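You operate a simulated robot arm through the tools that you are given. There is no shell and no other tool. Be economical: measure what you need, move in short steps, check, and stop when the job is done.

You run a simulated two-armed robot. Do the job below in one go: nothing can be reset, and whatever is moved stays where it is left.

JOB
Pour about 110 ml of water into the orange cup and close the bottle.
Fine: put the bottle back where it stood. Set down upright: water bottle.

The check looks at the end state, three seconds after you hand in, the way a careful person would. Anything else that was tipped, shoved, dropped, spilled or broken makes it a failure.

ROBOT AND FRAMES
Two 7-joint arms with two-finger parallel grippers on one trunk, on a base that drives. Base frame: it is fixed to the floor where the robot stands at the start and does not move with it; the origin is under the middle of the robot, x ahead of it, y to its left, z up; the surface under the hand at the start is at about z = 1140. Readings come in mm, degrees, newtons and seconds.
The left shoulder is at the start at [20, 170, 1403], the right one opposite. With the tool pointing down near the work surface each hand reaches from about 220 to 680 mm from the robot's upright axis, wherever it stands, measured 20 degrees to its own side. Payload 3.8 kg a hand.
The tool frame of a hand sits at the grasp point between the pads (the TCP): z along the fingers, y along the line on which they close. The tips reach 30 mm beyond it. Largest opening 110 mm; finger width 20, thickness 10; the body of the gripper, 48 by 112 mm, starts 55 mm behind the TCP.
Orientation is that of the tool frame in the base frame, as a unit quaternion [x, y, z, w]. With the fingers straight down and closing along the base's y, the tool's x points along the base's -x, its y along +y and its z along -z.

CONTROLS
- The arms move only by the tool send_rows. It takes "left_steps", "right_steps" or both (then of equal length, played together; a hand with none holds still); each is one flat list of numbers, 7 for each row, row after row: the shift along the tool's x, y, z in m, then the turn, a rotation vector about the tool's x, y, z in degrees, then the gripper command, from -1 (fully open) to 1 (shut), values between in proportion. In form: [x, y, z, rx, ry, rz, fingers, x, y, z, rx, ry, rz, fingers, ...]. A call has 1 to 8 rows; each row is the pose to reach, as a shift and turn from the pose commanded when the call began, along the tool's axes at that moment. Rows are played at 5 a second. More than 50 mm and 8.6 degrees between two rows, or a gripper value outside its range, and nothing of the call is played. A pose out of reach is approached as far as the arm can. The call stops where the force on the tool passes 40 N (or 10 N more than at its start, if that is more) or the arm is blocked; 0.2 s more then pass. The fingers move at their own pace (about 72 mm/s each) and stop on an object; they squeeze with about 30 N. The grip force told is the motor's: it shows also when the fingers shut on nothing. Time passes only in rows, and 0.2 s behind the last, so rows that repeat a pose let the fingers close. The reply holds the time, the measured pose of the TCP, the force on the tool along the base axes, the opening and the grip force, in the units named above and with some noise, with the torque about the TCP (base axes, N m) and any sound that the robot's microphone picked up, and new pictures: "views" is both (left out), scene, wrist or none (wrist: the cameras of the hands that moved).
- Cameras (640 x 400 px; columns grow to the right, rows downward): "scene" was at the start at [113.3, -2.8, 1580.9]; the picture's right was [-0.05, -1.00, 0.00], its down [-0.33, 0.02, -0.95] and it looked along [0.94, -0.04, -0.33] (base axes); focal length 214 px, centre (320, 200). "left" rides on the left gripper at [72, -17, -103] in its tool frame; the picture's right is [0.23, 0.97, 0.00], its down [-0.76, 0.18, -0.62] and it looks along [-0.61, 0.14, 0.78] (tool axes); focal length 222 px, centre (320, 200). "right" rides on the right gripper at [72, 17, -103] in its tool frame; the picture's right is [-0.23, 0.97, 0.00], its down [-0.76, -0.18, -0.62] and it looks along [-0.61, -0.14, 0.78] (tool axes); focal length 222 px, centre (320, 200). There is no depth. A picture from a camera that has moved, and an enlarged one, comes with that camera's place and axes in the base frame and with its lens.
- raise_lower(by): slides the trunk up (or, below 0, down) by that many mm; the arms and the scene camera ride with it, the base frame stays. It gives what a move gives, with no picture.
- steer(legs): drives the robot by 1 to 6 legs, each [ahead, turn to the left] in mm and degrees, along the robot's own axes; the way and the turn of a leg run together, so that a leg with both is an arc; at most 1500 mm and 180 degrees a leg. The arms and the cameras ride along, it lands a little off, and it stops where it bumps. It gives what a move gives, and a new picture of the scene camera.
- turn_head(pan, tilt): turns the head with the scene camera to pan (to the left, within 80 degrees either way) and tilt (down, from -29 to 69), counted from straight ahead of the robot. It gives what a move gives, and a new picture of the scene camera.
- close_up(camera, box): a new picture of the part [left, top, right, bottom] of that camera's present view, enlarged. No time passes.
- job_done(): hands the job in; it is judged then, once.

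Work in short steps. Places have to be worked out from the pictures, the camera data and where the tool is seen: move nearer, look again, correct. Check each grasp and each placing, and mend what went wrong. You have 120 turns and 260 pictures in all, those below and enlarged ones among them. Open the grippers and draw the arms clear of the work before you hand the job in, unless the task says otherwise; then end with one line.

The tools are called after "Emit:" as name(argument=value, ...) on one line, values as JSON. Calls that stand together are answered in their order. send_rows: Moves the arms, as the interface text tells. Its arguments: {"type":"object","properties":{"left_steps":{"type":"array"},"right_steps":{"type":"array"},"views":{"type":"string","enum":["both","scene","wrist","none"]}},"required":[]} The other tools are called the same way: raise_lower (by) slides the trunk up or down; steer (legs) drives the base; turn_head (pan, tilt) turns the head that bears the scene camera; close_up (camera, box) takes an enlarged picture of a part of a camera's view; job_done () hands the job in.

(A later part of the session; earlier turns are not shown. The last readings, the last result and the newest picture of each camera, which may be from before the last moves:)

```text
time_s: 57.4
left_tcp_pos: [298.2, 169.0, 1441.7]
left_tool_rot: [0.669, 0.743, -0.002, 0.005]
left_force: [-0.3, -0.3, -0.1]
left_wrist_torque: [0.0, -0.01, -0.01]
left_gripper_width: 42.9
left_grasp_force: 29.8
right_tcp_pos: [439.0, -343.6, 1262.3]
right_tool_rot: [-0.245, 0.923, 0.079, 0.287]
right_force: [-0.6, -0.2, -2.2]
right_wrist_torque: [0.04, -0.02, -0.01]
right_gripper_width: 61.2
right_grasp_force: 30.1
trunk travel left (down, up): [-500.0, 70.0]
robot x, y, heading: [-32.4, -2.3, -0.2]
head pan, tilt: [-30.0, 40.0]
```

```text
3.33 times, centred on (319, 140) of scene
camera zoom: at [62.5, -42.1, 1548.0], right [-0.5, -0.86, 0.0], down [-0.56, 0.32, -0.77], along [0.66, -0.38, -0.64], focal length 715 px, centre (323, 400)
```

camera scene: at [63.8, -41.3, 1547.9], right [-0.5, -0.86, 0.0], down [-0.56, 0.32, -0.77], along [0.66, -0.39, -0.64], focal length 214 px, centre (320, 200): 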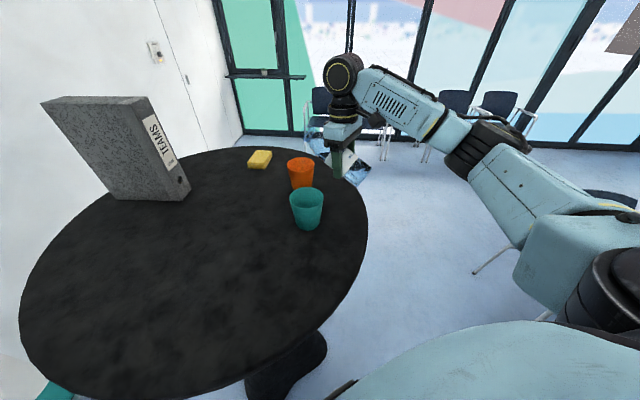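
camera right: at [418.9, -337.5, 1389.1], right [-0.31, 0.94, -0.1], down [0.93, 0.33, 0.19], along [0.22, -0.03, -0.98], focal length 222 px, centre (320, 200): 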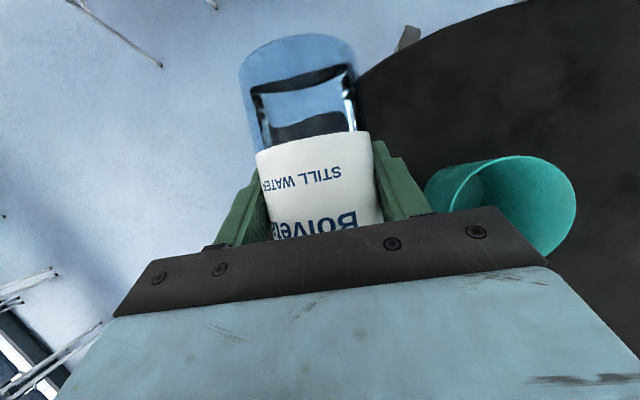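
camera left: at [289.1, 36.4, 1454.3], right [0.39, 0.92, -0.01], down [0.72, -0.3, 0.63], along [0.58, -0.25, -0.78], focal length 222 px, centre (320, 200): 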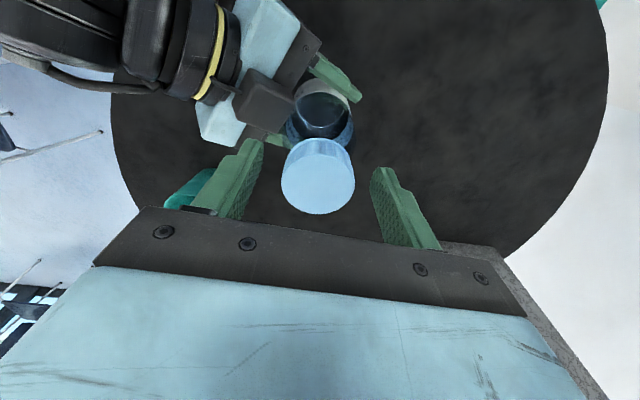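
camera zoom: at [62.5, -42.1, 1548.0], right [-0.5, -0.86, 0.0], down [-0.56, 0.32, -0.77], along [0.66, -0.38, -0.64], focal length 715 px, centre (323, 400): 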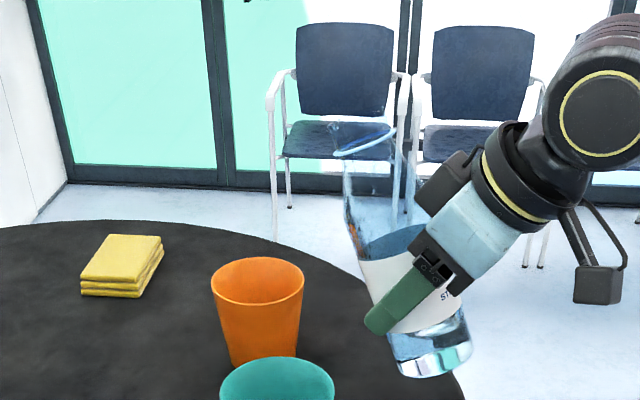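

Finish returning the bottle to upright.

Emit:
send_rows(right_steps=[0, 0, 0, 0, -6.25, 0, 1, 0, 0, 0, 0, -12.5, 0, 1, 0, 0, 0, 0, -18.75, 0, 1, 0, 0, 0, 0, -25, 0, 1, 0, 0, 0, 0, -25, 0, 1, 0, 0, 0, 0, -25, 0, 1, 0, 0, 0, 0, -25, 0, 1], views="wrist")

Emit:
close_up(camera="scene", box=[290, 110, 390, 200])

Emit:
close_up(camera="scene", box=[265, 140, 337, 200])

```text
time_s: 59.0
left_tcp_pos: [299.1, 169.8, 1442.3]
left_tool_rot: [0.668, 0.744, -0.002, 0.004]
left_force: [-0.7, 0.0, 0.3]
left_wrist_torque: [0.02, -0.01, 0.02]
left_gripper_width: 42.8
left_grasp_force: 30.1
right_tcp_pos: [440.5, -344.4, 1263.2]
right_tool_rot: [-0.222, 0.839, 0.13, 0.48]
right_force: [0.4, 0.0, -1.3]
right_wrist_torque: [0.0, 0.04, 0.02]
right_gripper_width: 61.4
right_grasp_force: 30.0
trunk travel left (down, up): [-500.0, 70.0]
robot x, y, heading: [-27.0, 1.2, -0.1]
head pan, tilt: [-30.0, 40.0]
camera right: at [323.3, -391.6, 1253.7], right [-0.39, 0.9, 0.2], down [-0.04, -0.23, 0.97], along [0.92, 0.37, 0.13], focal length 222 px, centre (320, 200)
```

right: 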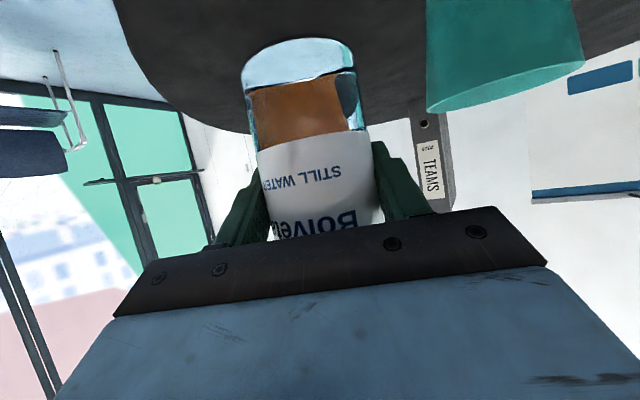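

```text
4.44 times, centred on (340, 155) of scene
camera zoom: at [63.5, -41.6, 1547.9], right [-0.5, -0.86, 0.0], down [-0.56, 0.32, -0.77], along [0.66, -0.38, -0.64], focal length 953 px, centre (231, 400)
```

zoom: 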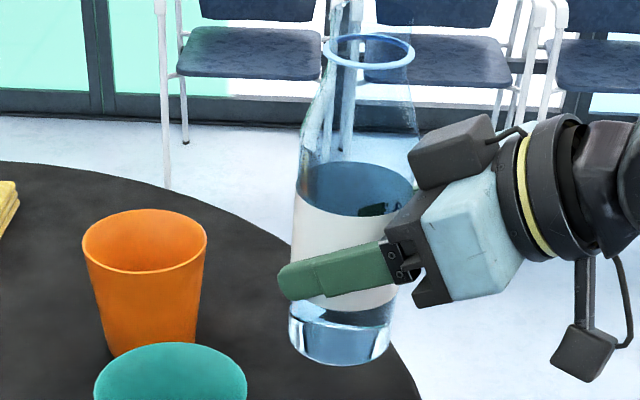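

```text
6.67 times, centred on (301, 170) of scene
camera zoom: at [63.5, -41.6, 1547.9], right [-0.5, -0.86, 0.0], down [-0.56, 0.32, -0.77], along [0.66, -0.38, -0.64], focal length 1430 px, centre (447, 400)
```

zoom: 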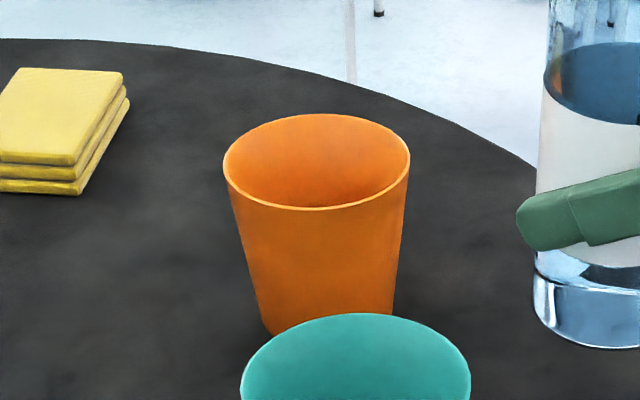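

Zoom on the bottle's lower part from both cameras to read the remaining level.

Emit:
close_up(camera="right", box=[220, 20, 400, 150])

Emit:
close_up(camera="scene", box=[340, 165, 380, 190])

```text
3.08 times, centred on (310, 85) of right
camera zoom: at [323.3, -391.6, 1253.7], right [-0.39, 0.9, 0.2], down [-0.04, -0.23, 0.97], along [0.92, 0.37, 0.13], focal length 684 px, centre (351, 554)
```

zoom: 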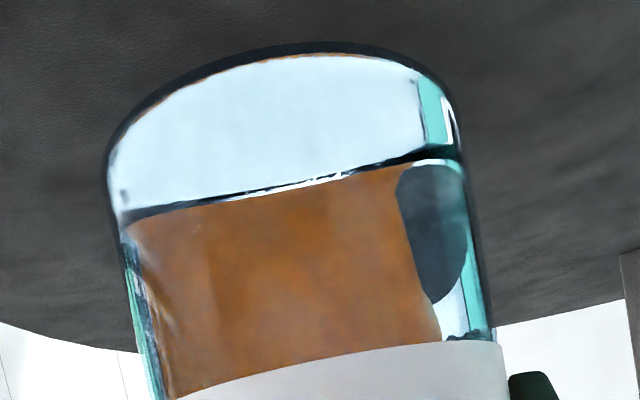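

```text
16.00 times, centred on (360, 178) of scene
camera zoom: at [63.5, -41.6, 1547.9], right [-0.5, -0.86, 0.0], down [-0.56, 0.32, -0.77], along [0.66, -0.38, -0.64], focal length 3432 px, centre (-320, 560)
```

zoom: 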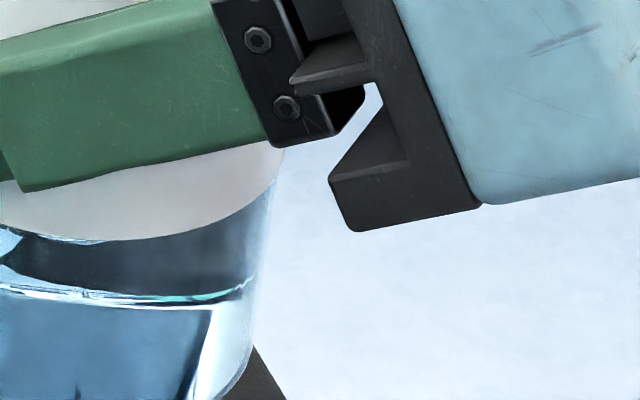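

Emit:
close_up(camera="scene", box=[346, 170, 378, 194])

Emit:
close_up(camera="scene", box=[334, 160, 374, 195])

```text
16.00 times, centred on (362, 182) of scene
camera zoom: at [63.5, -41.6, 1547.9], right [-0.5, -0.86, 0.0], down [-0.56, 0.32, -0.77], along [0.66, -0.38, -0.64], focal length 3432 px, centre (-352, 488)
```

zoom: 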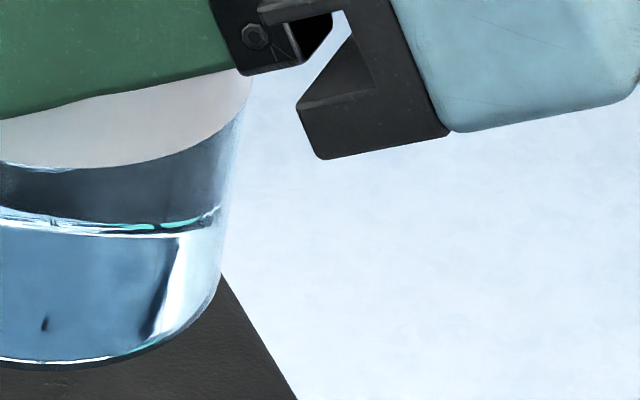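

```text
11.43 times, centred on (354, 178) of scene
camera zoom: at [63.5, -41.6, 1547.9], right [-0.5, -0.86, 0.0], down [-0.56, 0.32, -0.77], along [0.66, -0.38, -0.64], focal length 2451 px, centre (-69, 457)
```

zoom: 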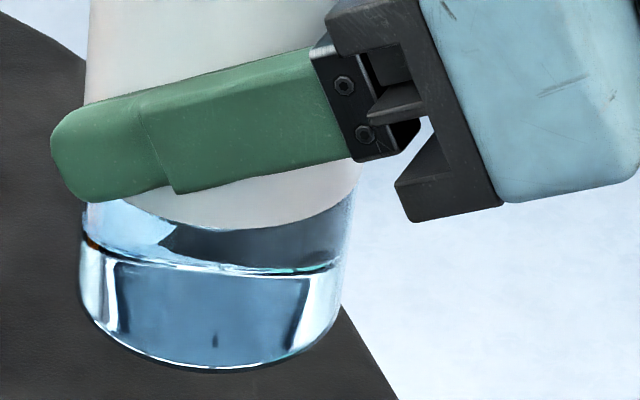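

Level in the bottle is now about 31 mm above base, versus about 68 mm before, so roughly 100–107 ml is out. I raise the trunk to look down into the cup for a check.

Emit:
raise_lower(by=68)

Emit:
turn_head(pan=-25, tilt=38)

Emit:
close_up(camera="scene", box=[240, 170, 330, 240])

```text
time_s: 60.1
left_tcp_pos: [300.3, 169.7, 1510.1]
left_tool_rot: [0.669, 0.744, -0.001, 0.004]
left_force: [-0.1, 0.2, -0.4]
left_wrist_torque: [-0.02, -0.01, 0.01]
left_gripper_width: 43.0
left_grasp_force: 29.7
right_tcp_pos: [441.1, -343.0, 1330.6]
right_tool_rot: [-0.222, 0.839, 0.13, 0.48]
right_force: [-0.1, -0.2, -0.8]
right_wrist_torque: [-0.01, 0.03, 0.02]
right_gripper_width: 61.5
right_grasp_force: 30.1
trunk travel left (down, up): [-568.0, 2.0]
robot x, y, heading: [-31.0, -1.5, -0.2]
head pan, tilt: [-30.0, 40.0]
```

```text
time_s: 60.8
left_tcp_pos: [298.0, 170.8, 1509.1]
left_tool_rot: [0.668, 0.744, -0.003, 0.004]
left_force: [0.1, -0.4, 0.4]
left_wrist_torque: [0.03, 0.01, -0.02]
left_gripper_width: 43.2
left_grasp_force: 30.0
right_tcp_pos: [440.1, -344.3, 1332.0]
right_tool_rot: [-0.223, 0.839, 0.13, 0.48]
right_force: [-1.0, 0.0, -2.5]
right_wrist_torque: [-0.01, -0.01, 0.02]
right_gripper_width: 61.3
right_grasp_force: 30.0
trunk travel left (down, up): [-568.0, 2.0]
robot x, y, heading: [-30.7, -3.5, -0.2]
head pan, tilt: [-25.0, 38.0]
camera scene: at [68.0, -35.7, 1618.9], right [-0.43, -0.9, 0.0], down [-0.56, 0.26, -0.79], along [0.71, -0.34, -0.62], focal length 214 px, centre (320, 200)
```

scene: 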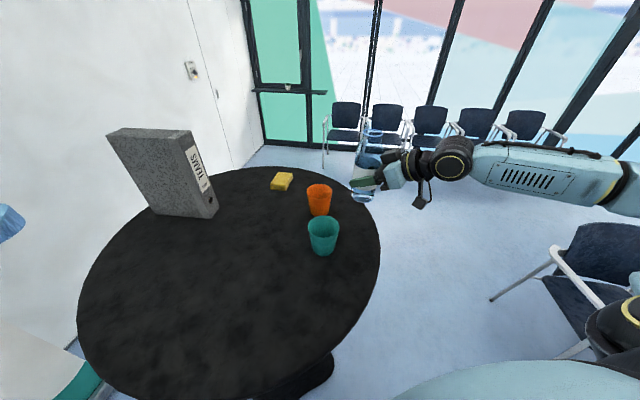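

```text
5.71 times, centred on (285, 205) of scene
camera zoom: at [68.0, -35.7, 1618.9], right [-0.43, -0.9, 0.0], down [-0.56, 0.26, -0.79], along [0.71, -0.34, -0.62], focal length 1226 px, centre (520, 171)
```

zoom: 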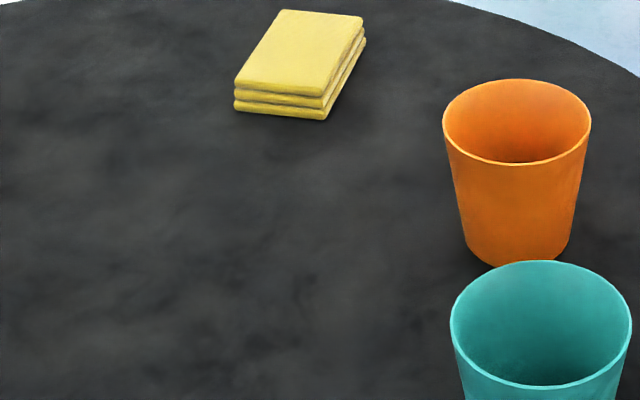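

Emit:
close_up(camera="scene", box=[299, 178, 339, 218])

```text
10.00 times, centred on (319, 198) of scene
camera zoom: at [68.0, -35.7, 1618.9], right [-0.43, -0.9, 0.0], down [-0.56, 0.26, -0.79], along [0.71, -0.34, -0.62], focal length 2145 px, centre (330, 220)
```

zoom: 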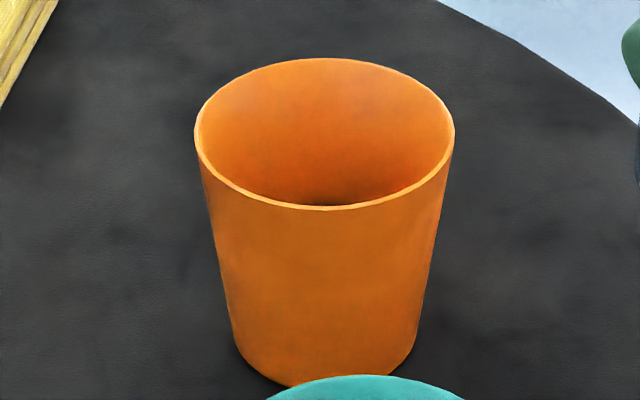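

A dark sliver of water is now visible, suggesting about 90–105 ml. For a better reading I use the left wrist camera, moving it where it looks steeply into the cup.

Emit:
send_rows(left_steps=[-0.0383, 0.0283, 0.005, 0, 0, 0, 1, -0.0766, 0.0566, 0.01, 0, 0, 0, 1, -0.115, 0.0848, 0.015, 0, 0, 0, 1, -0.1533, 0.113, 0.02, 0, 0, 0, 1, -0.1916, 0.1413, 0.025, 0, 0, 0, 1, -0.23, 0.1695, 0.03, 0, 0, 0, 1, -0.268, 0.198, 0.035, 0, 0, 0, 1, -0.306, 0.226, 0.04, 0, 0, 0, 1], views="wrist")

```text
time_s: 62.6
left_tcp_pos: [503.3, -61.7, 1468.6]
left_tool_rot: [0.669, 0.743, -0.002, 0.005]
left_force: [-0.1, 0.1, 0.7]
left_wrist_torque: [0.01, 0.01, -0.02]
left_gripper_width: 43.0
left_grasp_force: 30.2
left hand out of reach, approached as far as the arm can: row 7, 8
right_tcp_pos: [441.0, -341.4, 1332.1]
right_tool_rot: [-0.223, 0.838, 0.13, 0.48]
right_force: [0.2, 0.4, -1.6]
right_wrist_torque: [-0.03, 0.01, -0.01]
right_gripper_width: 61.5
right_grasp_force: 29.5
trunk travel left (down, up): [-568.0, 2.0]
robot x, y, heading: [-34.8, -1.2, -0.2]
head pan, tilt: [-25.0, 38.0]
camera left: at [478.3, 10.2, 1571.3], right [0.94, 0.33, 0.0], down [0.25, -0.73, 0.63], along [0.21, -0.6, -0.78], focal length 222 px, centre (320, 200)
```

left: 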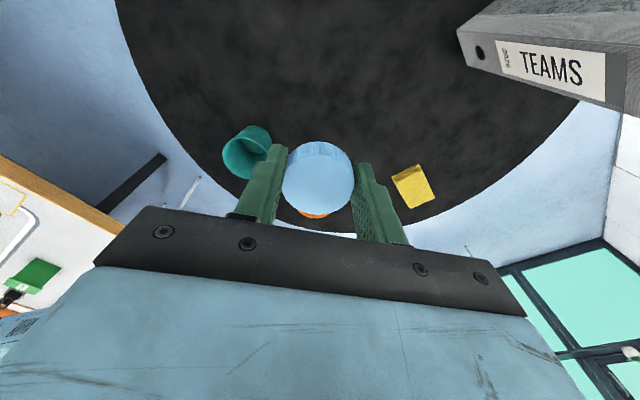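

The cap blocks the view. I tilt the left hand so the cup appears above the fingers in the picture.

Emit:
send_rows(left_steps=[0.0, 0, 0, 0, -8, 0, 1, 0.0, 0, 0, 0, -16, 0, 1, 0.0, 0, 0, 0, -24, 0, 1, 0.0, 0, 0, 0, -30, 0, 1], views="wrist")

```text
time_s: 63.6
left_tcp_pos: [501.4, -61.6, 1467.9]
left_tool_rot: [0.645, 0.717, -0.176, 0.198]
left_force: [0.2, -0.3, 0.2]
left_wrist_torque: [-0.01, -0.02, 0.0]
left_gripper_width: 43.2
left_grasp_force: 30.1
right_tcp_pos: [440.3, -341.2, 1332.3]
right_tool_rot: [-0.223, 0.839, 0.13, 0.479]
right_force: [-0.2, -0.1, -1.5]
right_wrist_torque: [-0.01, -0.01, 0.02]
right_gripper_width: 61.3
right_grasp_force: 30.3
trunk travel left (down, up): [-568.0, 2.0]
robot x, y, heading: [-31.6, -0.6, -0.1]
head pan, tilt: [-25.0, 38.0]
camera left: at [471.8, 52.1, 1519.7], right [0.95, 0.3, -0.11], down [0.21, -0.32, 0.93], along [0.24, -0.9, -0.36], focal length 222 px, centre (320, 200)
```

left: 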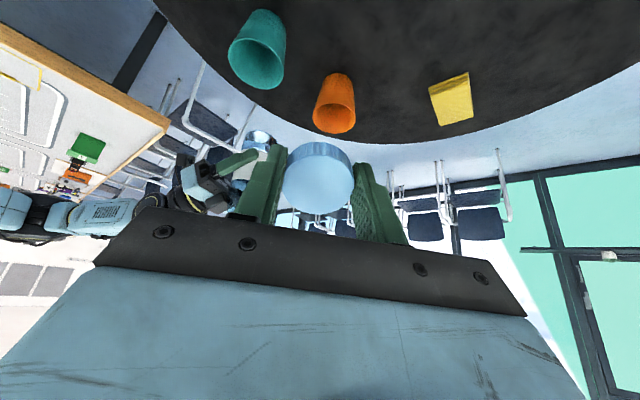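

Now the cup is visible. I move nearer and higher for a steeper look.

Emit:
send_rows(left_steps=[-0.037, 0.004, -0.0095, 0, 0, 0, 1, -0.074, 0.008, -0.019, 0, 0, 0, 1, -0.111, 0.0115, -0.0285, 0, 0, 0, 1], views="wrist")

Emit:
close_up(camera="left", box=[290, 60, 390, 170])

```text
time_s: 64.4
left_tcp_pos: [513.8, -129.7, 1531.5]
left_tool_rot: [0.647, 0.716, -0.174, 0.197]
left_force: [-0.7, 0.0, -0.1]
left_wrist_torque: [0.0, -0.02, -0.02]
left_gripper_width: 42.8
left_grasp_force: 30.4
left hand out of reach, approached as far as the arm can: row 3
right_tcp_pos: [440.0, -344.6, 1330.6]
right_tool_rot: [-0.222, 0.839, 0.13, 0.48]
right_force: [0.4, -0.7, -1.0]
right_wrist_torque: [-0.02, 0.02, -0.02]
right_gripper_width: 61.5
right_grasp_force: 30.0
trunk travel left (down, up): [-568.0, 2.0]
robot x, y, heading: [-31.8, 0.1, -0.2]
head pan, tilt: [-25.0, 38.0]
camera left: at [483.9, -16.6, 1584.9], right [0.95, 0.29, -0.11], down [0.21, -0.32, 0.92], along [0.24, -0.9, -0.37], focal length 222 px, centre (320, 200)
```

left: 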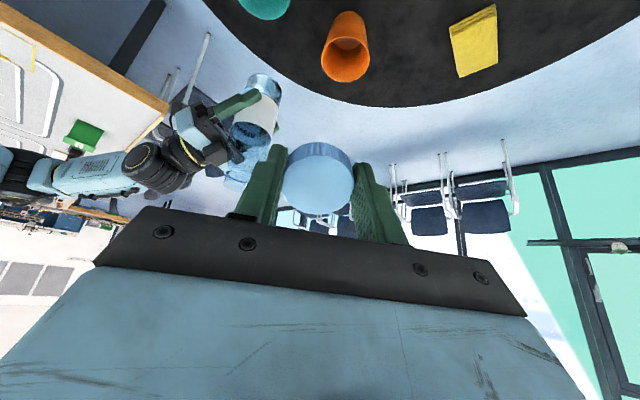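

```text
3.64 times, centred on (340, 115) of left
camera zoom: at [483.9, -16.6, 1584.9], right [0.95, 0.29, -0.11], down [0.21, -0.32, 0.92], along [0.24, -0.9, -0.37], focal length 808 px, centre (247, 509)
```

zoom: 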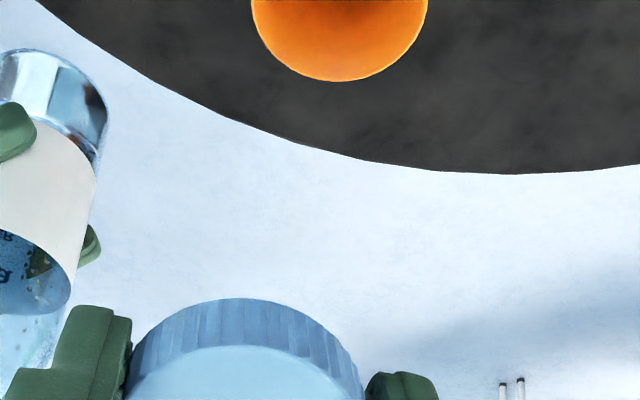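

Water surface appears visible in the cup. I zoom on it.

Emit:
close_up(camera="left", box=[310, 5, 380, 90])

Emit:
close_up(camera="left", box=[225, 70, 295, 170])

```text
4.71 times, centred on (345, 48) of left
camera zoom: at [483.9, -16.6, 1584.9], right [0.95, 0.29, -0.11], down [0.21, -0.32, 0.92], along [0.24, -0.9, -0.37], focal length 1045 px, centre (202, 918)
```

zoom: 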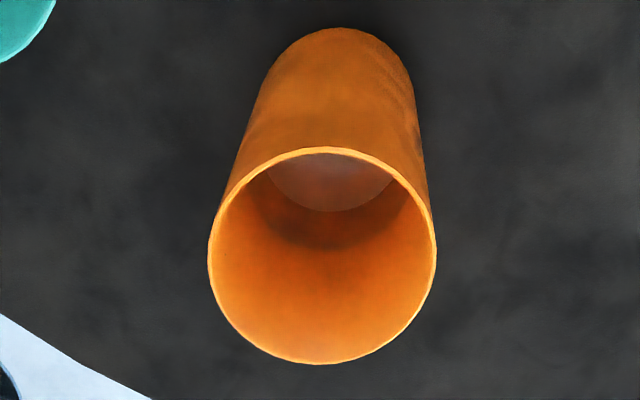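

```text
4.00 times, centred on (260, 120) of left
camera zoom: at [483.9, -16.6, 1584.9], right [0.95, 0.29, -0.11], down [0.21, -0.32, 0.92], along [0.24, -0.9, -0.37], focal length 888 px, centre (560, 520)
```

zoom: 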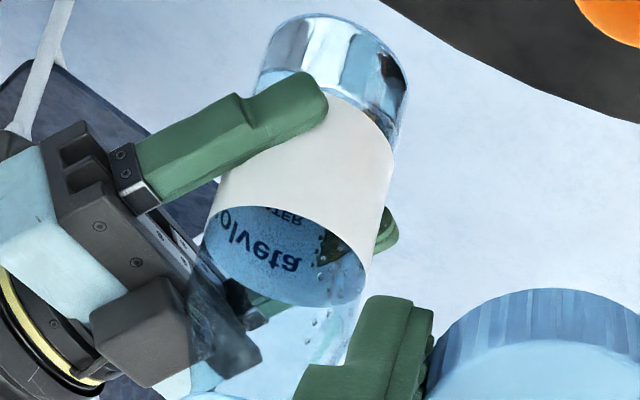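

Emit:
close_up(camera="left", box=[322, 34, 370, 64])

Emit:
close_up(camera="left", box=[313, 4, 377, 88])

```text
13.33 times, centred on (346, 49) of left
camera zoom: at [483.9, -16.6, 1584.9], right [0.95, 0.29, -0.11], down [0.21, -0.32, 0.92], along [0.24, -0.9, -0.37], focal length 2962 px, centre (-27, 2213)
```

zoom: 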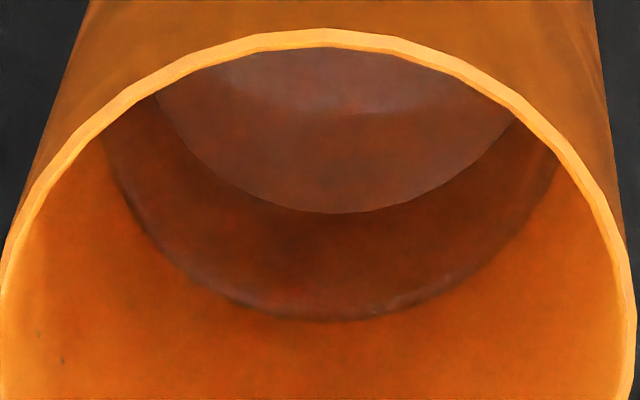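

```text
4.76 times, centred on (345, 46) of left
camera zoom: at [483.9, -16.6, 1584.9], right [0.95, 0.29, -0.11], down [0.21, -0.32, 0.92], along [0.24, -0.9, -0.37], focal length 1058 px, centre (201, 933)
```

zoom: 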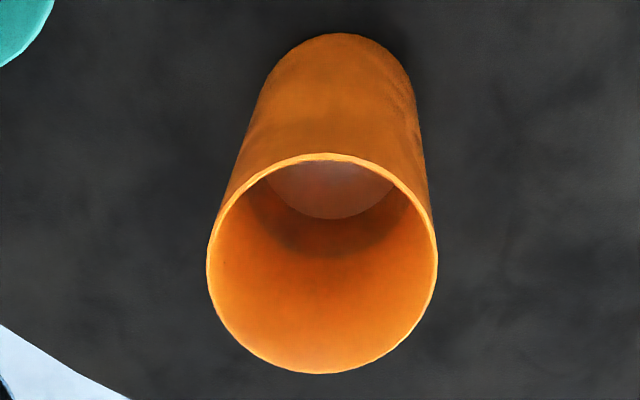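

From this view the waterline is about 55 mm below the rim, which is roughly 75–85 ml. The bottle readings suggested nearer 100, so a small top-up of about 25 ml is right. I tilt again over the cup, keeping the left camera watching.

Emit:
send_rows(right_steps=[0.0074, 0, 0.0043, 0, 8, 0, 1, 0.0148, 0, 0.0085, 0, 16, 0, 1, 0.022, 0, 0.0128, 0, 24, 0, 1, 0.0295, 0, 0.017, 0, 32, 0, 1, 0.0368, 0, 0.0213, 0, 40, 0, 1, 0.0442, 0, 0.0255, 0, 48, 0, 1, 0.0515, 0, 0.0298, 0, 56, 0, 1, 0.0589, 0, 0.034, 0, 64, 0, 1], views="scene")

Emit:
close_up(camera="left", box=[220, 0, 420, 130])

```text
time_s: 66.2
left_tcp_pos: [515.2, -127.5, 1532.8]
left_tool_rot: [0.645, 0.717, -0.176, 0.198]
left_force: [-0.7, -0.5, -0.3]
left_wrist_torque: [0.03, 0.03, 0.0]
left_gripper_width: 43.1
left_grasp_force: 30.3
right_tcp_pos: [439.8, -342.0, 1262.6]
right_tool_rot: [-0.258, 0.965, -0.007, -0.038]
right_force: [-0.4, 0.0, -1.9]
right_wrist_torque: [0.0, 0.01, -0.04]
right_gripper_width: 61.5
right_grasp_force: 30.1
trunk travel left (down, up): [-568.0, 2.0]
robot x, y, heading: [-29.7, -3.0, 0.1]
head pan, tilt: [-25.0, 38.0]
camera scene: at [68.9, -35.0, 1618.8], right [-0.43, -0.91, 0.0], down [-0.56, 0.26, -0.79], along [0.71, -0.34, -0.62], focal length 214 px, centre (320, 200)
```

scene: 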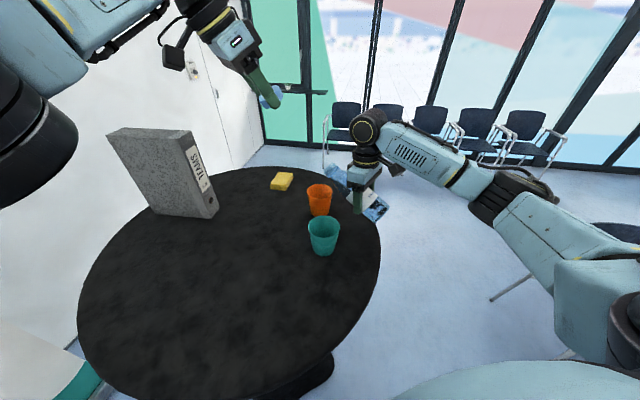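

```text
3.08 times, centred on (320, 65) of left
camera zoom: at [486.0, -14.2, 1584.1], right [0.95, 0.3, -0.11], down [0.21, -0.32, 0.92], along [0.24, -0.9, -0.36], focal length 684 px, centre (320, 615)
```

zoom: 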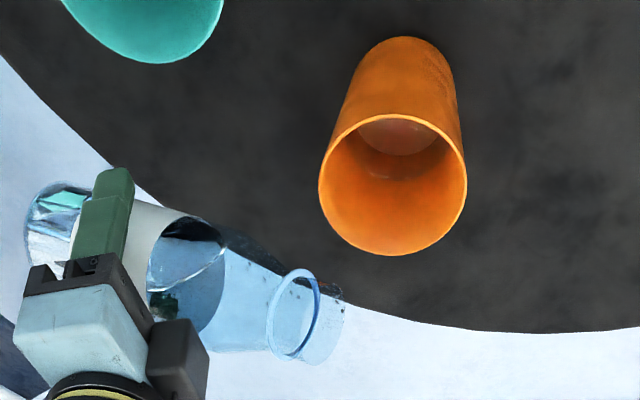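

Clear view. Tilting on to 89° (where it last trickled).

Emit:
send_rows(right_steps=[0, 0, 0, 0, 7, 0, 1, 0, 0, 0, 0, 14, 0, 1, 0, 0, 0, 0, 19, 0, 1, 0, 0, 0, 0, 22, 0, 1, 0, 0, 0, 0, 24, 0, 1, 0, 0, 0, 0, 25, 0, 1, 0, 0, 0, 0, 25, 0, 1, 0, 0, 0, 0, 25, 0, 1], views="none")

Emit:
close_up(camera="left", box=[260, 0, 400, 90])

```text
time_s: 68.0
left_tcp_pos: [514.0, -126.9, 1532.0]
left_tool_rot: [0.645, 0.717, -0.174, 0.196]
left_force: [0.0, 0.3, -0.3]
left_wrist_torque: [-0.05, -0.01, -0.01]
left_gripper_width: 42.9
left_grasp_force: 30.2
right_tcp_pos: [439.3, -344.6, 1262.7]
right_tool_rot: [-0.249, 0.935, -0.063, -0.246]
right_force: [0.1, -0.7, -1.7]
right_wrist_torque: [-0.01, 0.03, 0.02]
right_gripper_width: 61.2
right_grasp_force: 30.1
trunk travel left (down, up): [-568.0, 2.0]
robot x, y, heading: [-25.7, 1.3, -0.1]
head pan, tilt: [-25.0, 38.0]
```

```text
4.44 times, centred on (330, 45) of left
camera zoom: at [485.0, -14.8, 1584.4], right [0.95, 0.3, -0.11], down [0.21, -0.32, 0.92], along [0.24, -0.9, -0.36], focal length 987 px, centre (276, 889)
```

zoom: 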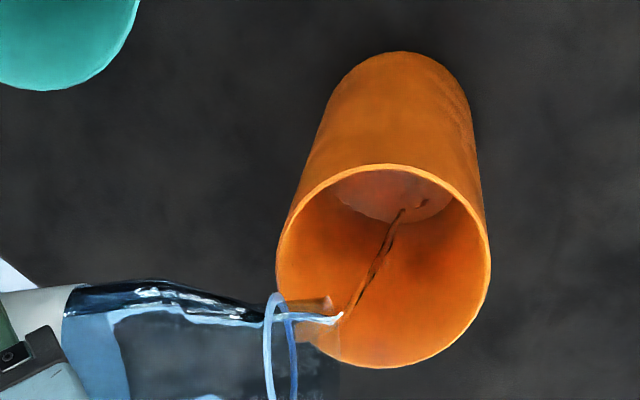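

The stream lands well inside the cup. I add 1° and hold about 2 s.

Emit:
send_rows(right_steps=[0, 0, 0, 0, 0.5, 0, 1, 0, 0, 0, 0, 1, 0, 1, 0, 0, 0, 0, 1, 0, 1, 0, 0, 0, 0, 1, 0, 1, 0, 0, 0, 0, 1, 0, 1, 0, 0, 0, 0, 1, 0, 1, 0, 0, 0, 0, 1, 0, 1, 0, 0, 0, 0, 1, 0, 1], views="none")

Emit:
close_up(camera="left", box=[260, 0, 400, 90])

```text
time_s: 69.8
left_tcp_pos: [515.1, -129.0, 1531.4]
left_tool_rot: [0.645, 0.717, -0.175, 0.196]
left_force: [0.2, 0.4, 0.0]
left_wrist_torque: [-0.02, -0.04, -0.01]
left_gripper_width: 43.2
left_grasp_force: 30.2
right_tcp_pos: [439.6, -344.4, 1262.6]
right_tool_rot: [-0.249, 0.932, -0.065, -0.254]
right_force: [-0.6, -0.1, -1.0]
right_wrist_torque: [0.0, 0.05, 0.0]
right_gripper_width: 61.2
right_grasp_force: 29.7
trunk travel left (down, up): [-568.0, 2.0]
robot x, y, heading: [-29.5, 3.8, -0.3]
head pan, tilt: [-25.0, 38.0]
```

```text
4.44 times, centred on (330, 45) of left
camera zoom: at [485.1, -14.9, 1584.4], right [0.95, 0.3, -0.11], down [0.21, -0.32, 0.92], along [0.24, -0.9, -0.36], focal length 987 px, centre (276, 889)
```

zoom: 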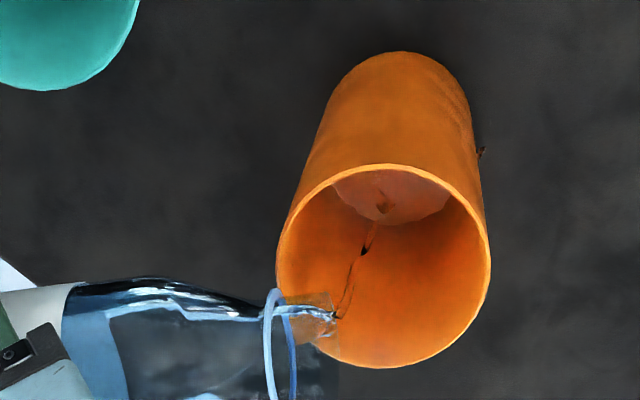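

A tiny speck shows right of the cup. I zoom to see whether it is a splash, and check the waterline.

Emit:
close_up(camera="left", box=[345, 15, 385, 50])

Emit:
close_up(camera="left", box=[322, 34, 370, 64])

```text
11.43 times, centred on (365, 32) of left
camera zoom: at [485.1, -14.9, 1584.4], right [0.95, 0.3, -0.11], down [0.21, -0.32, 0.92], along [0.24, -0.9, -0.36], focal length 2538 px, centre (-194, 2114)
```

zoom: 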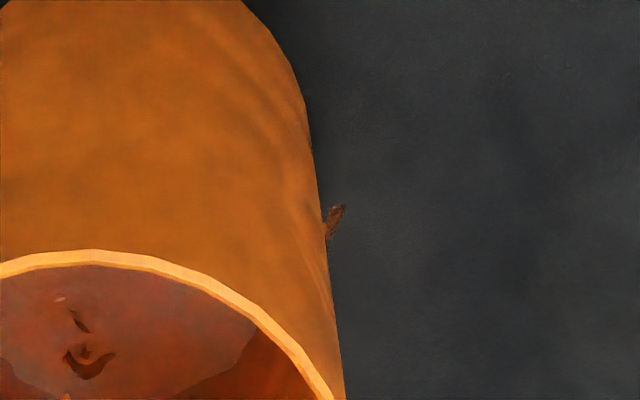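

```text
13.33 times, centred on (346, 49) of left
camera zoom: at [485.1, -14.9, 1584.4], right [0.95, 0.3, -0.11], down [0.21, -0.32, 0.92], along [0.24, -0.9, -0.36], focal length 2962 px, centre (-27, 2213)
```

zoom: 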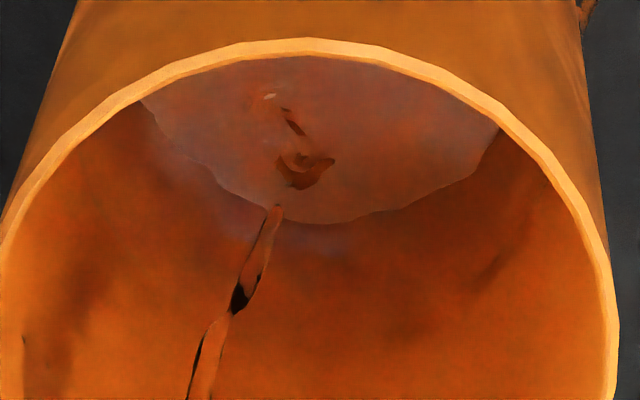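

I pause by tilting back to about 70° so the surface calms for a reading.

Emit:
send_rows(right_steps=[0, 0, 0, 0, -7, 0, 1, 0, 0, 0, 0, -14, 0, 1, 0, 0, 0, 0, -20, 0, 1, 0, 0, 0, 0, -20, 0, 1, 0, 0, 0, 0, -20, 0, 1, 0, 0, 0, 0, -20, 0, 1, 0, 0, 0, 0, -20, 0, 1], views="none")

Emit:
close_up(camera="left", box=[322, 34, 370, 64])

Emit:
close_up(camera="left", box=[313, 4, 377, 88])

```text
time_s: 71.4
left_tcp_pos: [517.0, -128.2, 1531.9]
left_tool_rot: [0.646, 0.717, -0.175, 0.196]
left_force: [0.3, 0.5, 0.1]
left_wrist_torque: [-0.02, 0.02, 0.05]
left_gripper_width: 43.1
left_grasp_force: 30.0
right_tcp_pos: [439.6, -344.6, 1264.7]
right_tool_rot: [-0.257, 0.962, -0.021, -0.088]
right_force: [-0.4, -0.2, -1.1]
right_wrist_torque: [0.01, -0.02, 0.0]
right_gripper_width: 61.6
right_grasp_force: 30.5
trunk travel left (down, up): [-568.0, 2.0]
robot x, y, heading: [-30.3, -0.8, -0.3]
head pan, tilt: [-25.0, 38.0]
```

```text
13.33 times, centred on (346, 49) of left
camera zoom: at [485.2, -14.7, 1584.4], right [0.95, 0.3, -0.11], down [0.21, -0.32, 0.92], along [0.24, -0.9, -0.36], focal length 2962 px, centre (-27, 2213)
```

zoom: 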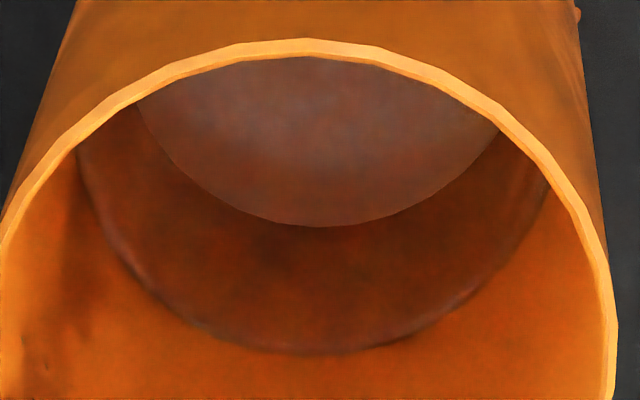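

```text
4.76 times, centred on (345, 46) of left
camera zoom: at [485.2, -14.7, 1584.4], right [0.95, 0.3, -0.11], down [0.21, -0.32, 0.92], along [0.24, -0.9, -0.36], focal length 1058 px, centre (201, 933)
```

zoom: 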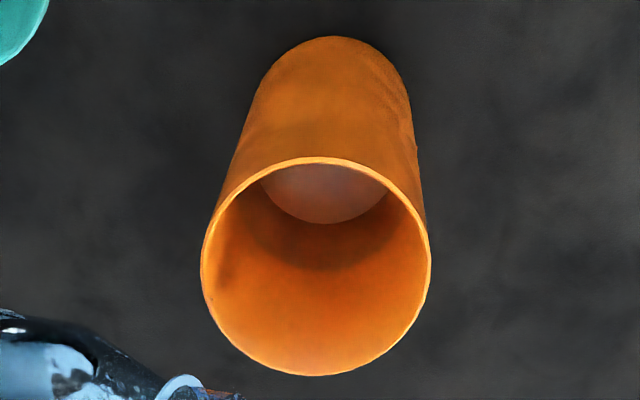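

The level rose by about 3–5 mm. To cross-check by weight, I take a batch of static force readings of the held bottle.

Emit:
send_rows(right_steps=[0, 0, 0, 0, 0, 0, 1], views="none")

Emit:
send_rows(right_steps=[0, 0, 0, 0, 0, 0, 1], views="none")

Emit:
send_rows(right_steps=[0, 0, 0, 0, 0, 0, 1], views="none")

Emit:
send_rows(right_steps=[0, 0, 0, 0, 0, 0, 1], views="none")

Emit:
send_rows(right_steps=[0, 0, 0, 0, 0, 0, 1], views="none")

Emit:
send_rows(right_steps=[0, 0, 0, 0, 0, 0, 1], views="none")

Emit:
close_up(camera="scene", box=[299, 178, 339, 218])

```text
time_s: 71.8
left_tcp_pos: [515.8, -127.2, 1532.0]
left_tool_rot: [0.645, 0.718, -0.174, 0.197]
left_force: [0.1, 0.0, -0.2]
left_wrist_torque: [-0.01, -0.01, -0.03]
left_gripper_width: 43.2
left_grasp_force: 29.9
right_tcp_pos: [439.6, -344.7, 1263.0]
right_tool_rot: [-0.256, 0.962, -0.02, -0.088]
right_force: [-0.1, 0.4, -1.3]
right_wrist_torque: [-0.01, -0.01, -0.03]
right_gripper_width: 61.4
right_grasp_force: 30.4
trunk travel left (down, up): [-568.0, 2.0]
robot x, y, heading: [-30.5, 0.5, -0.2]
head pan, tilt: [-25.0, 38.0]
```

```text
time_s: 72.2
left_tcp_pos: [515.1, -129.0, 1530.5]
left_tool_rot: [0.645, 0.717, -0.175, 0.196]
left_force: [-0.6, 0.3, -0.5]
left_wrist_torque: [0.0, -0.02, -0.01]
left_gripper_width: 43.1
left_grasp_force: 30.6
right_tcp_pos: [439.1, -342.8, 1262.9]
right_tool_rot: [-0.256, 0.962, -0.02, -0.088]
right_force: [-0.4, 0.8, -1.9]
right_wrist_torque: [-0.03, -0.05, -0.03]
right_gripper_width: 61.4
right_grasp_force: 30.4
trunk travel left (down, up): [-568.0, 2.0]
robot x, y, heading: [-29.2, -2.4, -0.0]
head pan, tilt: [-25.0, 38.0]
```

```text
time_s: 72.6
left_tcp_pos: [514.8, -128.2, 1532.1]
left_tool_rot: [0.645, 0.717, -0.175, 0.196]
left_force: [0.3, -0.5, -0.3]
left_wrist_torque: [-0.06, 0.03, 0.02]
left_gripper_width: 43.1
left_grasp_force: 29.6
right_tcp_pos: [439.3, -345.9, 1263.2]
right_tool_rot: [-0.257, 0.962, -0.021, -0.089]
right_force: [0.1, -0.1, -1.6]
right_wrist_torque: [-0.02, -0.01, 0.0]
right_gripper_width: 61.3
right_grasp_force: 29.4
trunk travel left (down, up): [-568.0, 2.0]
robot x, y, heading: [-24.9, -0.7, -0.4]
head pan, tilt: [-25.0, 38.0]
```

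```text
time_s: 73.0
left_tcp_pos: [514.8, -128.5, 1531.6]
left_tool_rot: [0.646, 0.717, -0.175, 0.196]
left_force: [-1.0, -0.1, 0.4]
left_wrist_torque: [-0.01, -0.01, 0.03]
left_gripper_width: 42.8
left_grasp_force: 29.9
right_tcp_pos: [438.6, -343.9, 1262.6]
right_tool_rot: [-0.256, 0.962, -0.021, -0.089]
right_force: [-0.3, -0.1, -0.9]
right_wrist_torque: [0.02, -0.02, -0.01]
right_gripper_width: 61.4
right_grasp_force: 29.8
trunk travel left (down, up): [-568.0, 2.0]
robot x, y, heading: [-28.8, 2.3, -0.2]
head pan, tilt: [-25.0, 38.0]
```

```text
time_s: 73.4
left_tcp_pos: [514.7, -129.0, 1532.0]
left_tool_rot: [0.645, 0.717, -0.174, 0.197]
left_force: [-0.2, -0.6, -0.1]
left_wrist_torque: [-0.01, -0.01, 0.0]
left_gripper_width: 43.0
left_grasp_force: 30.1
right_tcp_pos: [440.2, -343.8, 1264.1]
right_tool_rot: [-0.256, 0.962, -0.021, -0.088]
right_force: [0.2, 0.5, -1.5]
right_wrist_torque: [0.02, 0.01, 0.01]
right_gripper_width: 61.3
right_grasp_force: 30.3
trunk travel left (down, up): [-568.0, 2.0]
robot x, y, heading: [-32.3, 1.0, -0.3]
head pan, tilt: [-25.0, 38.0]
```

```text
time_s: 73.8
left_tcp_pos: [514.5, -128.8, 1532.0]
left_tool_rot: [0.645, 0.718, -0.174, 0.196]
left_force: [0.0, -0.4, -0.6]
left_wrist_torque: [-0.02, -0.01, 0.01]
left_gripper_width: 43.1
left_grasp_force: 30.4
right_tcp_pos: [440.3, -343.5, 1262.9]
right_tool_rot: [-0.257, 0.962, -0.021, -0.088]
right_force: [-0.2, -0.2, -0.7]
right_wrist_torque: [0.0, -0.01, 0.02]
right_gripper_width: 61.1
right_grasp_force: 30.5
trunk travel left (down, up): [-568.0, 2.0]
robot x, y, heading: [-31.4, 2.4, -0.1]
head pan, tilt: [-25.0, 38.0]
```

```text
10.00 times, centred on (319, 198) of scene
camera zoom: at [68.0, -35.6, 1618.9], right [-0.43, -0.91, 0.0], down [-0.56, 0.26, -0.79], along [0.71, -0.34, -0.62], focal length 2145 px, centre (330, 220)
```

zoom: 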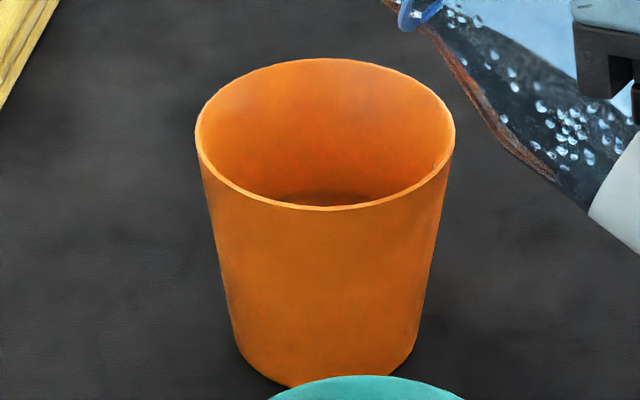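

Combined estimates put the cup at about 95 ml, so I top up by about 12–15 ml with one more short tilt to 90.5°.

Emit:
send_rows(right_steps=[0, 0, 0, 0, 7, 0, 1, 0, 0, 0, 0, 14, 0, 1, 0, 0, 0, 0, 18, 0, 1, 0, 0, 0, 0, 20.5, 0, 1, 0, 0, 0, 0, 20.5, 0, 1, 0, 0, 0, 0, 20.5, 0, 1, 0, 0, 0, 0, 20.5, 0, 1, 0, 0, 0, 0, 20.5, 0, 1], views="none")

Emit:
send_rows(right_steps=[0, 0, 0, 0, 0, 0, 1, 0, 0, 0, 0, 0, 0, 1, 0, 0, 0, 0, 0, 0, 1, 0, 0, 0, 0, 0, 0, 1], views="none")

Emit:
close_up(camera="left", box=[322, 34, 370, 64])

Emit:
send_rows(right_steps=[0, 0, 0, 0, -7, 0, 1, 0, 0, 0, 0, -14, 0, 1, 0, 0, 0, 0, -21, 0, 1, 0, 0, 0, 0, -21, 0, 1, 0, 0, 0, 0, -21, 0, 1, 0, 0, 0, 0, -21, 0, 1, 0, 0, 0, 0, -21, 0, 1], views="none")

Emit:
close_up(camera="left", box=[322, 34, 370, 64])

Emit:
close_up(camera="scene", box=[299, 178, 339, 218])

```text
time_s: 75.6
left_tcp_pos: [514.5, -128.4, 1531.4]
left_tool_rot: [0.645, 0.717, -0.175, 0.197]
left_force: [0.5, 0.4, -0.2]
left_wrist_torque: [-0.03, -0.01, 0.02]
left_gripper_width: 43.2
left_grasp_force: 30.2
right_tcp_pos: [440.6, -343.9, 1263.6]
right_tool_rot: [-0.249, 0.931, -0.067, -0.259]
right_force: [0.0, 0.2, -1.8]
right_wrist_torque: [0.0, 0.0, -0.01]
right_gripper_width: 61.4
right_grasp_force: 29.8
trunk travel left (down, up): [-568.0, 2.0]
robot x, y, heading: [-30.6, -0.0, -0.3]
head pan, tilt: [-25.0, 38.0]
```

```text
time_s: 76.6
left_tcp_pos: [515.1, -127.6, 1531.6]
left_tool_rot: [0.645, 0.717, -0.175, 0.197]
left_force: [0.6, 0.1, -0.1]
left_wrist_torque: [-0.01, -0.02, 0.01]
left_gripper_width: 43.0
left_grasp_force: 30.0
right_tcp_pos: [440.1, -343.3, 1262.7]
right_tool_rot: [-0.249, 0.931, -0.067, -0.258]
right_force: [0.8, -0.8, -1.9]
right_wrist_torque: [0.01, 0.03, -0.04]
right_gripper_width: 61.1
right_grasp_force: 29.4
trunk travel left (down, up): [-568.0, 2.0]
robot x, y, heading: [-29.4, -2.0, -0.5]
head pan, tilt: [-25.0, 38.0]
```

```text
13.33 times, centred on (346, 49) of left
camera zoom: at [485.0, -14.8, 1584.5], right [0.95, 0.3, -0.11], down [0.21, -0.32, 0.92], along [0.24, -0.9, -0.36], focal length 2962 px, centre (-27, 2213)
```

zoom: 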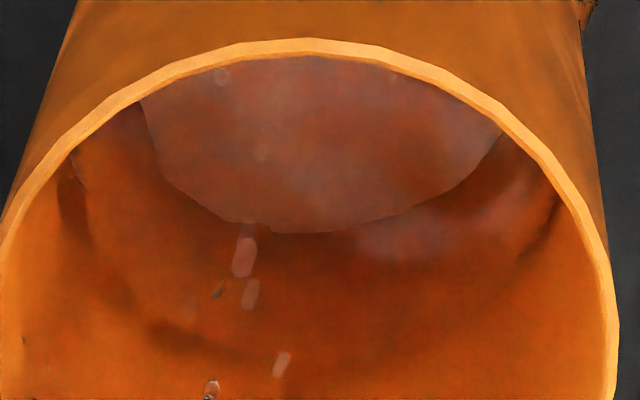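

```text
time_s: 78.2
left_tcp_pos: [514.9, -128.4, 1532.1]
left_tool_rot: [0.646, 0.717, -0.176, 0.197]
left_force: [0.5, 1.0, 0.4]
left_wrist_torque: [0.01, 0.01, 0.01]
left_gripper_width: 42.7
left_grasp_force: 29.8
right_tcp_pos: [439.9, -343.7, 1263.5]
right_tool_rot: [-0.257, 0.963, -0.02, -0.084]
right_force: [-0.1, -0.5, -1.2]
right_wrist_torque: [-0.01, 0.01, -0.01]
right_gripper_width: 61.1
right_grasp_force: 30.4
trunk travel left (down, up): [-568.0, 2.0]
robot x, y, heading: [-29.8, -0.2, -0.4]
head pan, tilt: [-25.0, 38.0]
```

```text
13.33 times, centred on (346, 49) of left
camera zoom: at [485.2, -14.7, 1584.4], right [0.95, 0.3, -0.11], down [0.21, -0.32, 0.92], along [0.24, -0.9, -0.36], focal length 2962 px, centre (-27, 2213)
```

zoom: 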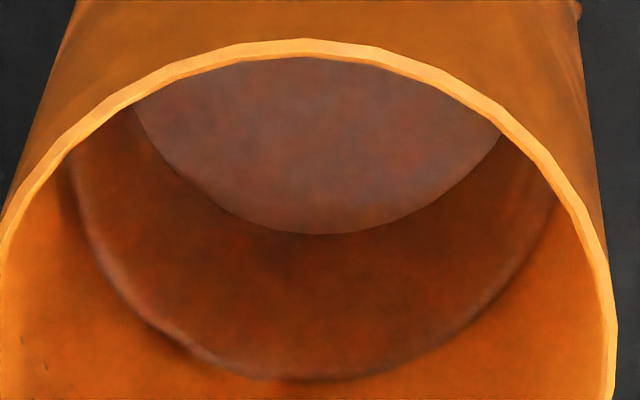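

```text
10.00 times, centred on (319, 198) of scene
camera zoom: at [68.2, -35.5, 1618.9], right [-0.43, -0.91, 0.0], down [-0.56, 0.26, -0.79], along [0.71, -0.34, -0.62], focal length 2145 px, centre (330, 220)
```

zoom: 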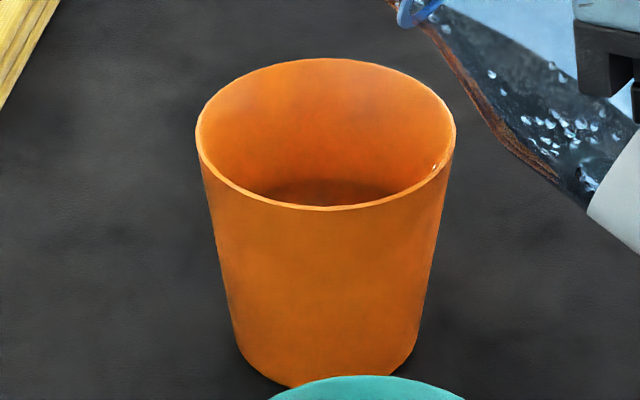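

The waterline is now about 46 mm below the rim, giving roughly 103–112 ml, so I stop here. I bring the bottle upright and up, and retract the left hand.

Emit:
send_rows(right_steps=[0.0014, 0, -0.0084, 0, -8, 0, 1, 0.0028, 0, -0.0168, 0, -16, 0, 1, 0.0042, 0, -0.025, 0, -24, 0, 1, 0.0056, 0, -0.0335, 0, -32, 0, 1, 0.007, 0, -0.042, 0, -40, 0, 1, 0.0084, 0, -0.05, 0, -48, 0, 1, 0.0098, 0, -0.0586, 0, -56, 0, 1, 0.0112, 0, -0.067, 0, -64, 0, 1], left_steps=[0.0359, -0.0228, -0.0175, 0, 3.75, 0, 1, 0.0718, -0.0456, -0.035, 0, 7.5, 0, 1, 0.1076, -0.0685, -0.0525, 0, 11.25, 0, 1, 0.1435, -0.0913, -0.07, 0, 15, 0, 1, 0.1794, -0.114, -0.0875, 0, 18.75, 0, 1, 0.215, -0.137, -0.105, 0, 22.5, 0, 1, 0.251, -0.16, -0.1225, 0, 26.25, 0, 1, 0.287, -0.1826, -0.14, 0, 30, 0, 1], views="scene")

```text
time_s: 80.0
left_tcp_pos: [298.7, 169.7, 1507.0]
left_tool_rot: [0.668, 0.744, -0.001, 0.004]
left_force: [-0.3, -0.1, 0.7]
left_wrist_torque: [-0.03, -0.02, -0.02]
left_gripper_width: 43.0
left_grasp_force: 29.8
right_tcp_pos: [438.2, -342.6, 1332.0]
right_tool_rot: [-0.229, 0.86, 0.118, 0.441]
right_force: [-0.8, 0.2, -1.2]
right_wrist_torque: [-0.02, 0.01, -0.02]
right_gripper_width: 61.4
right_grasp_force: 30.2
trunk travel left (down, up): [-568.0, 2.0]
robot x, y, heading: [-28.2, -0.2, -0.1]
head pan, tilt: [-25.0, 38.0]
camera scene: at [65.9, -34.3, 1619.1], right [-0.43, -0.91, 0.0], down [-0.56, 0.26, -0.79], along [0.71, -0.34, -0.61], focal length 214 px, centre (320, 200)
```

scene: 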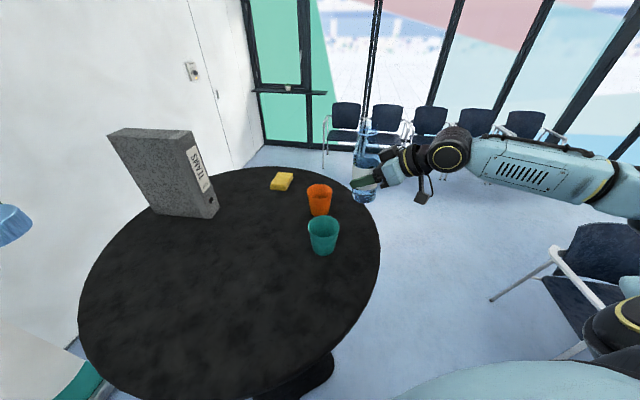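

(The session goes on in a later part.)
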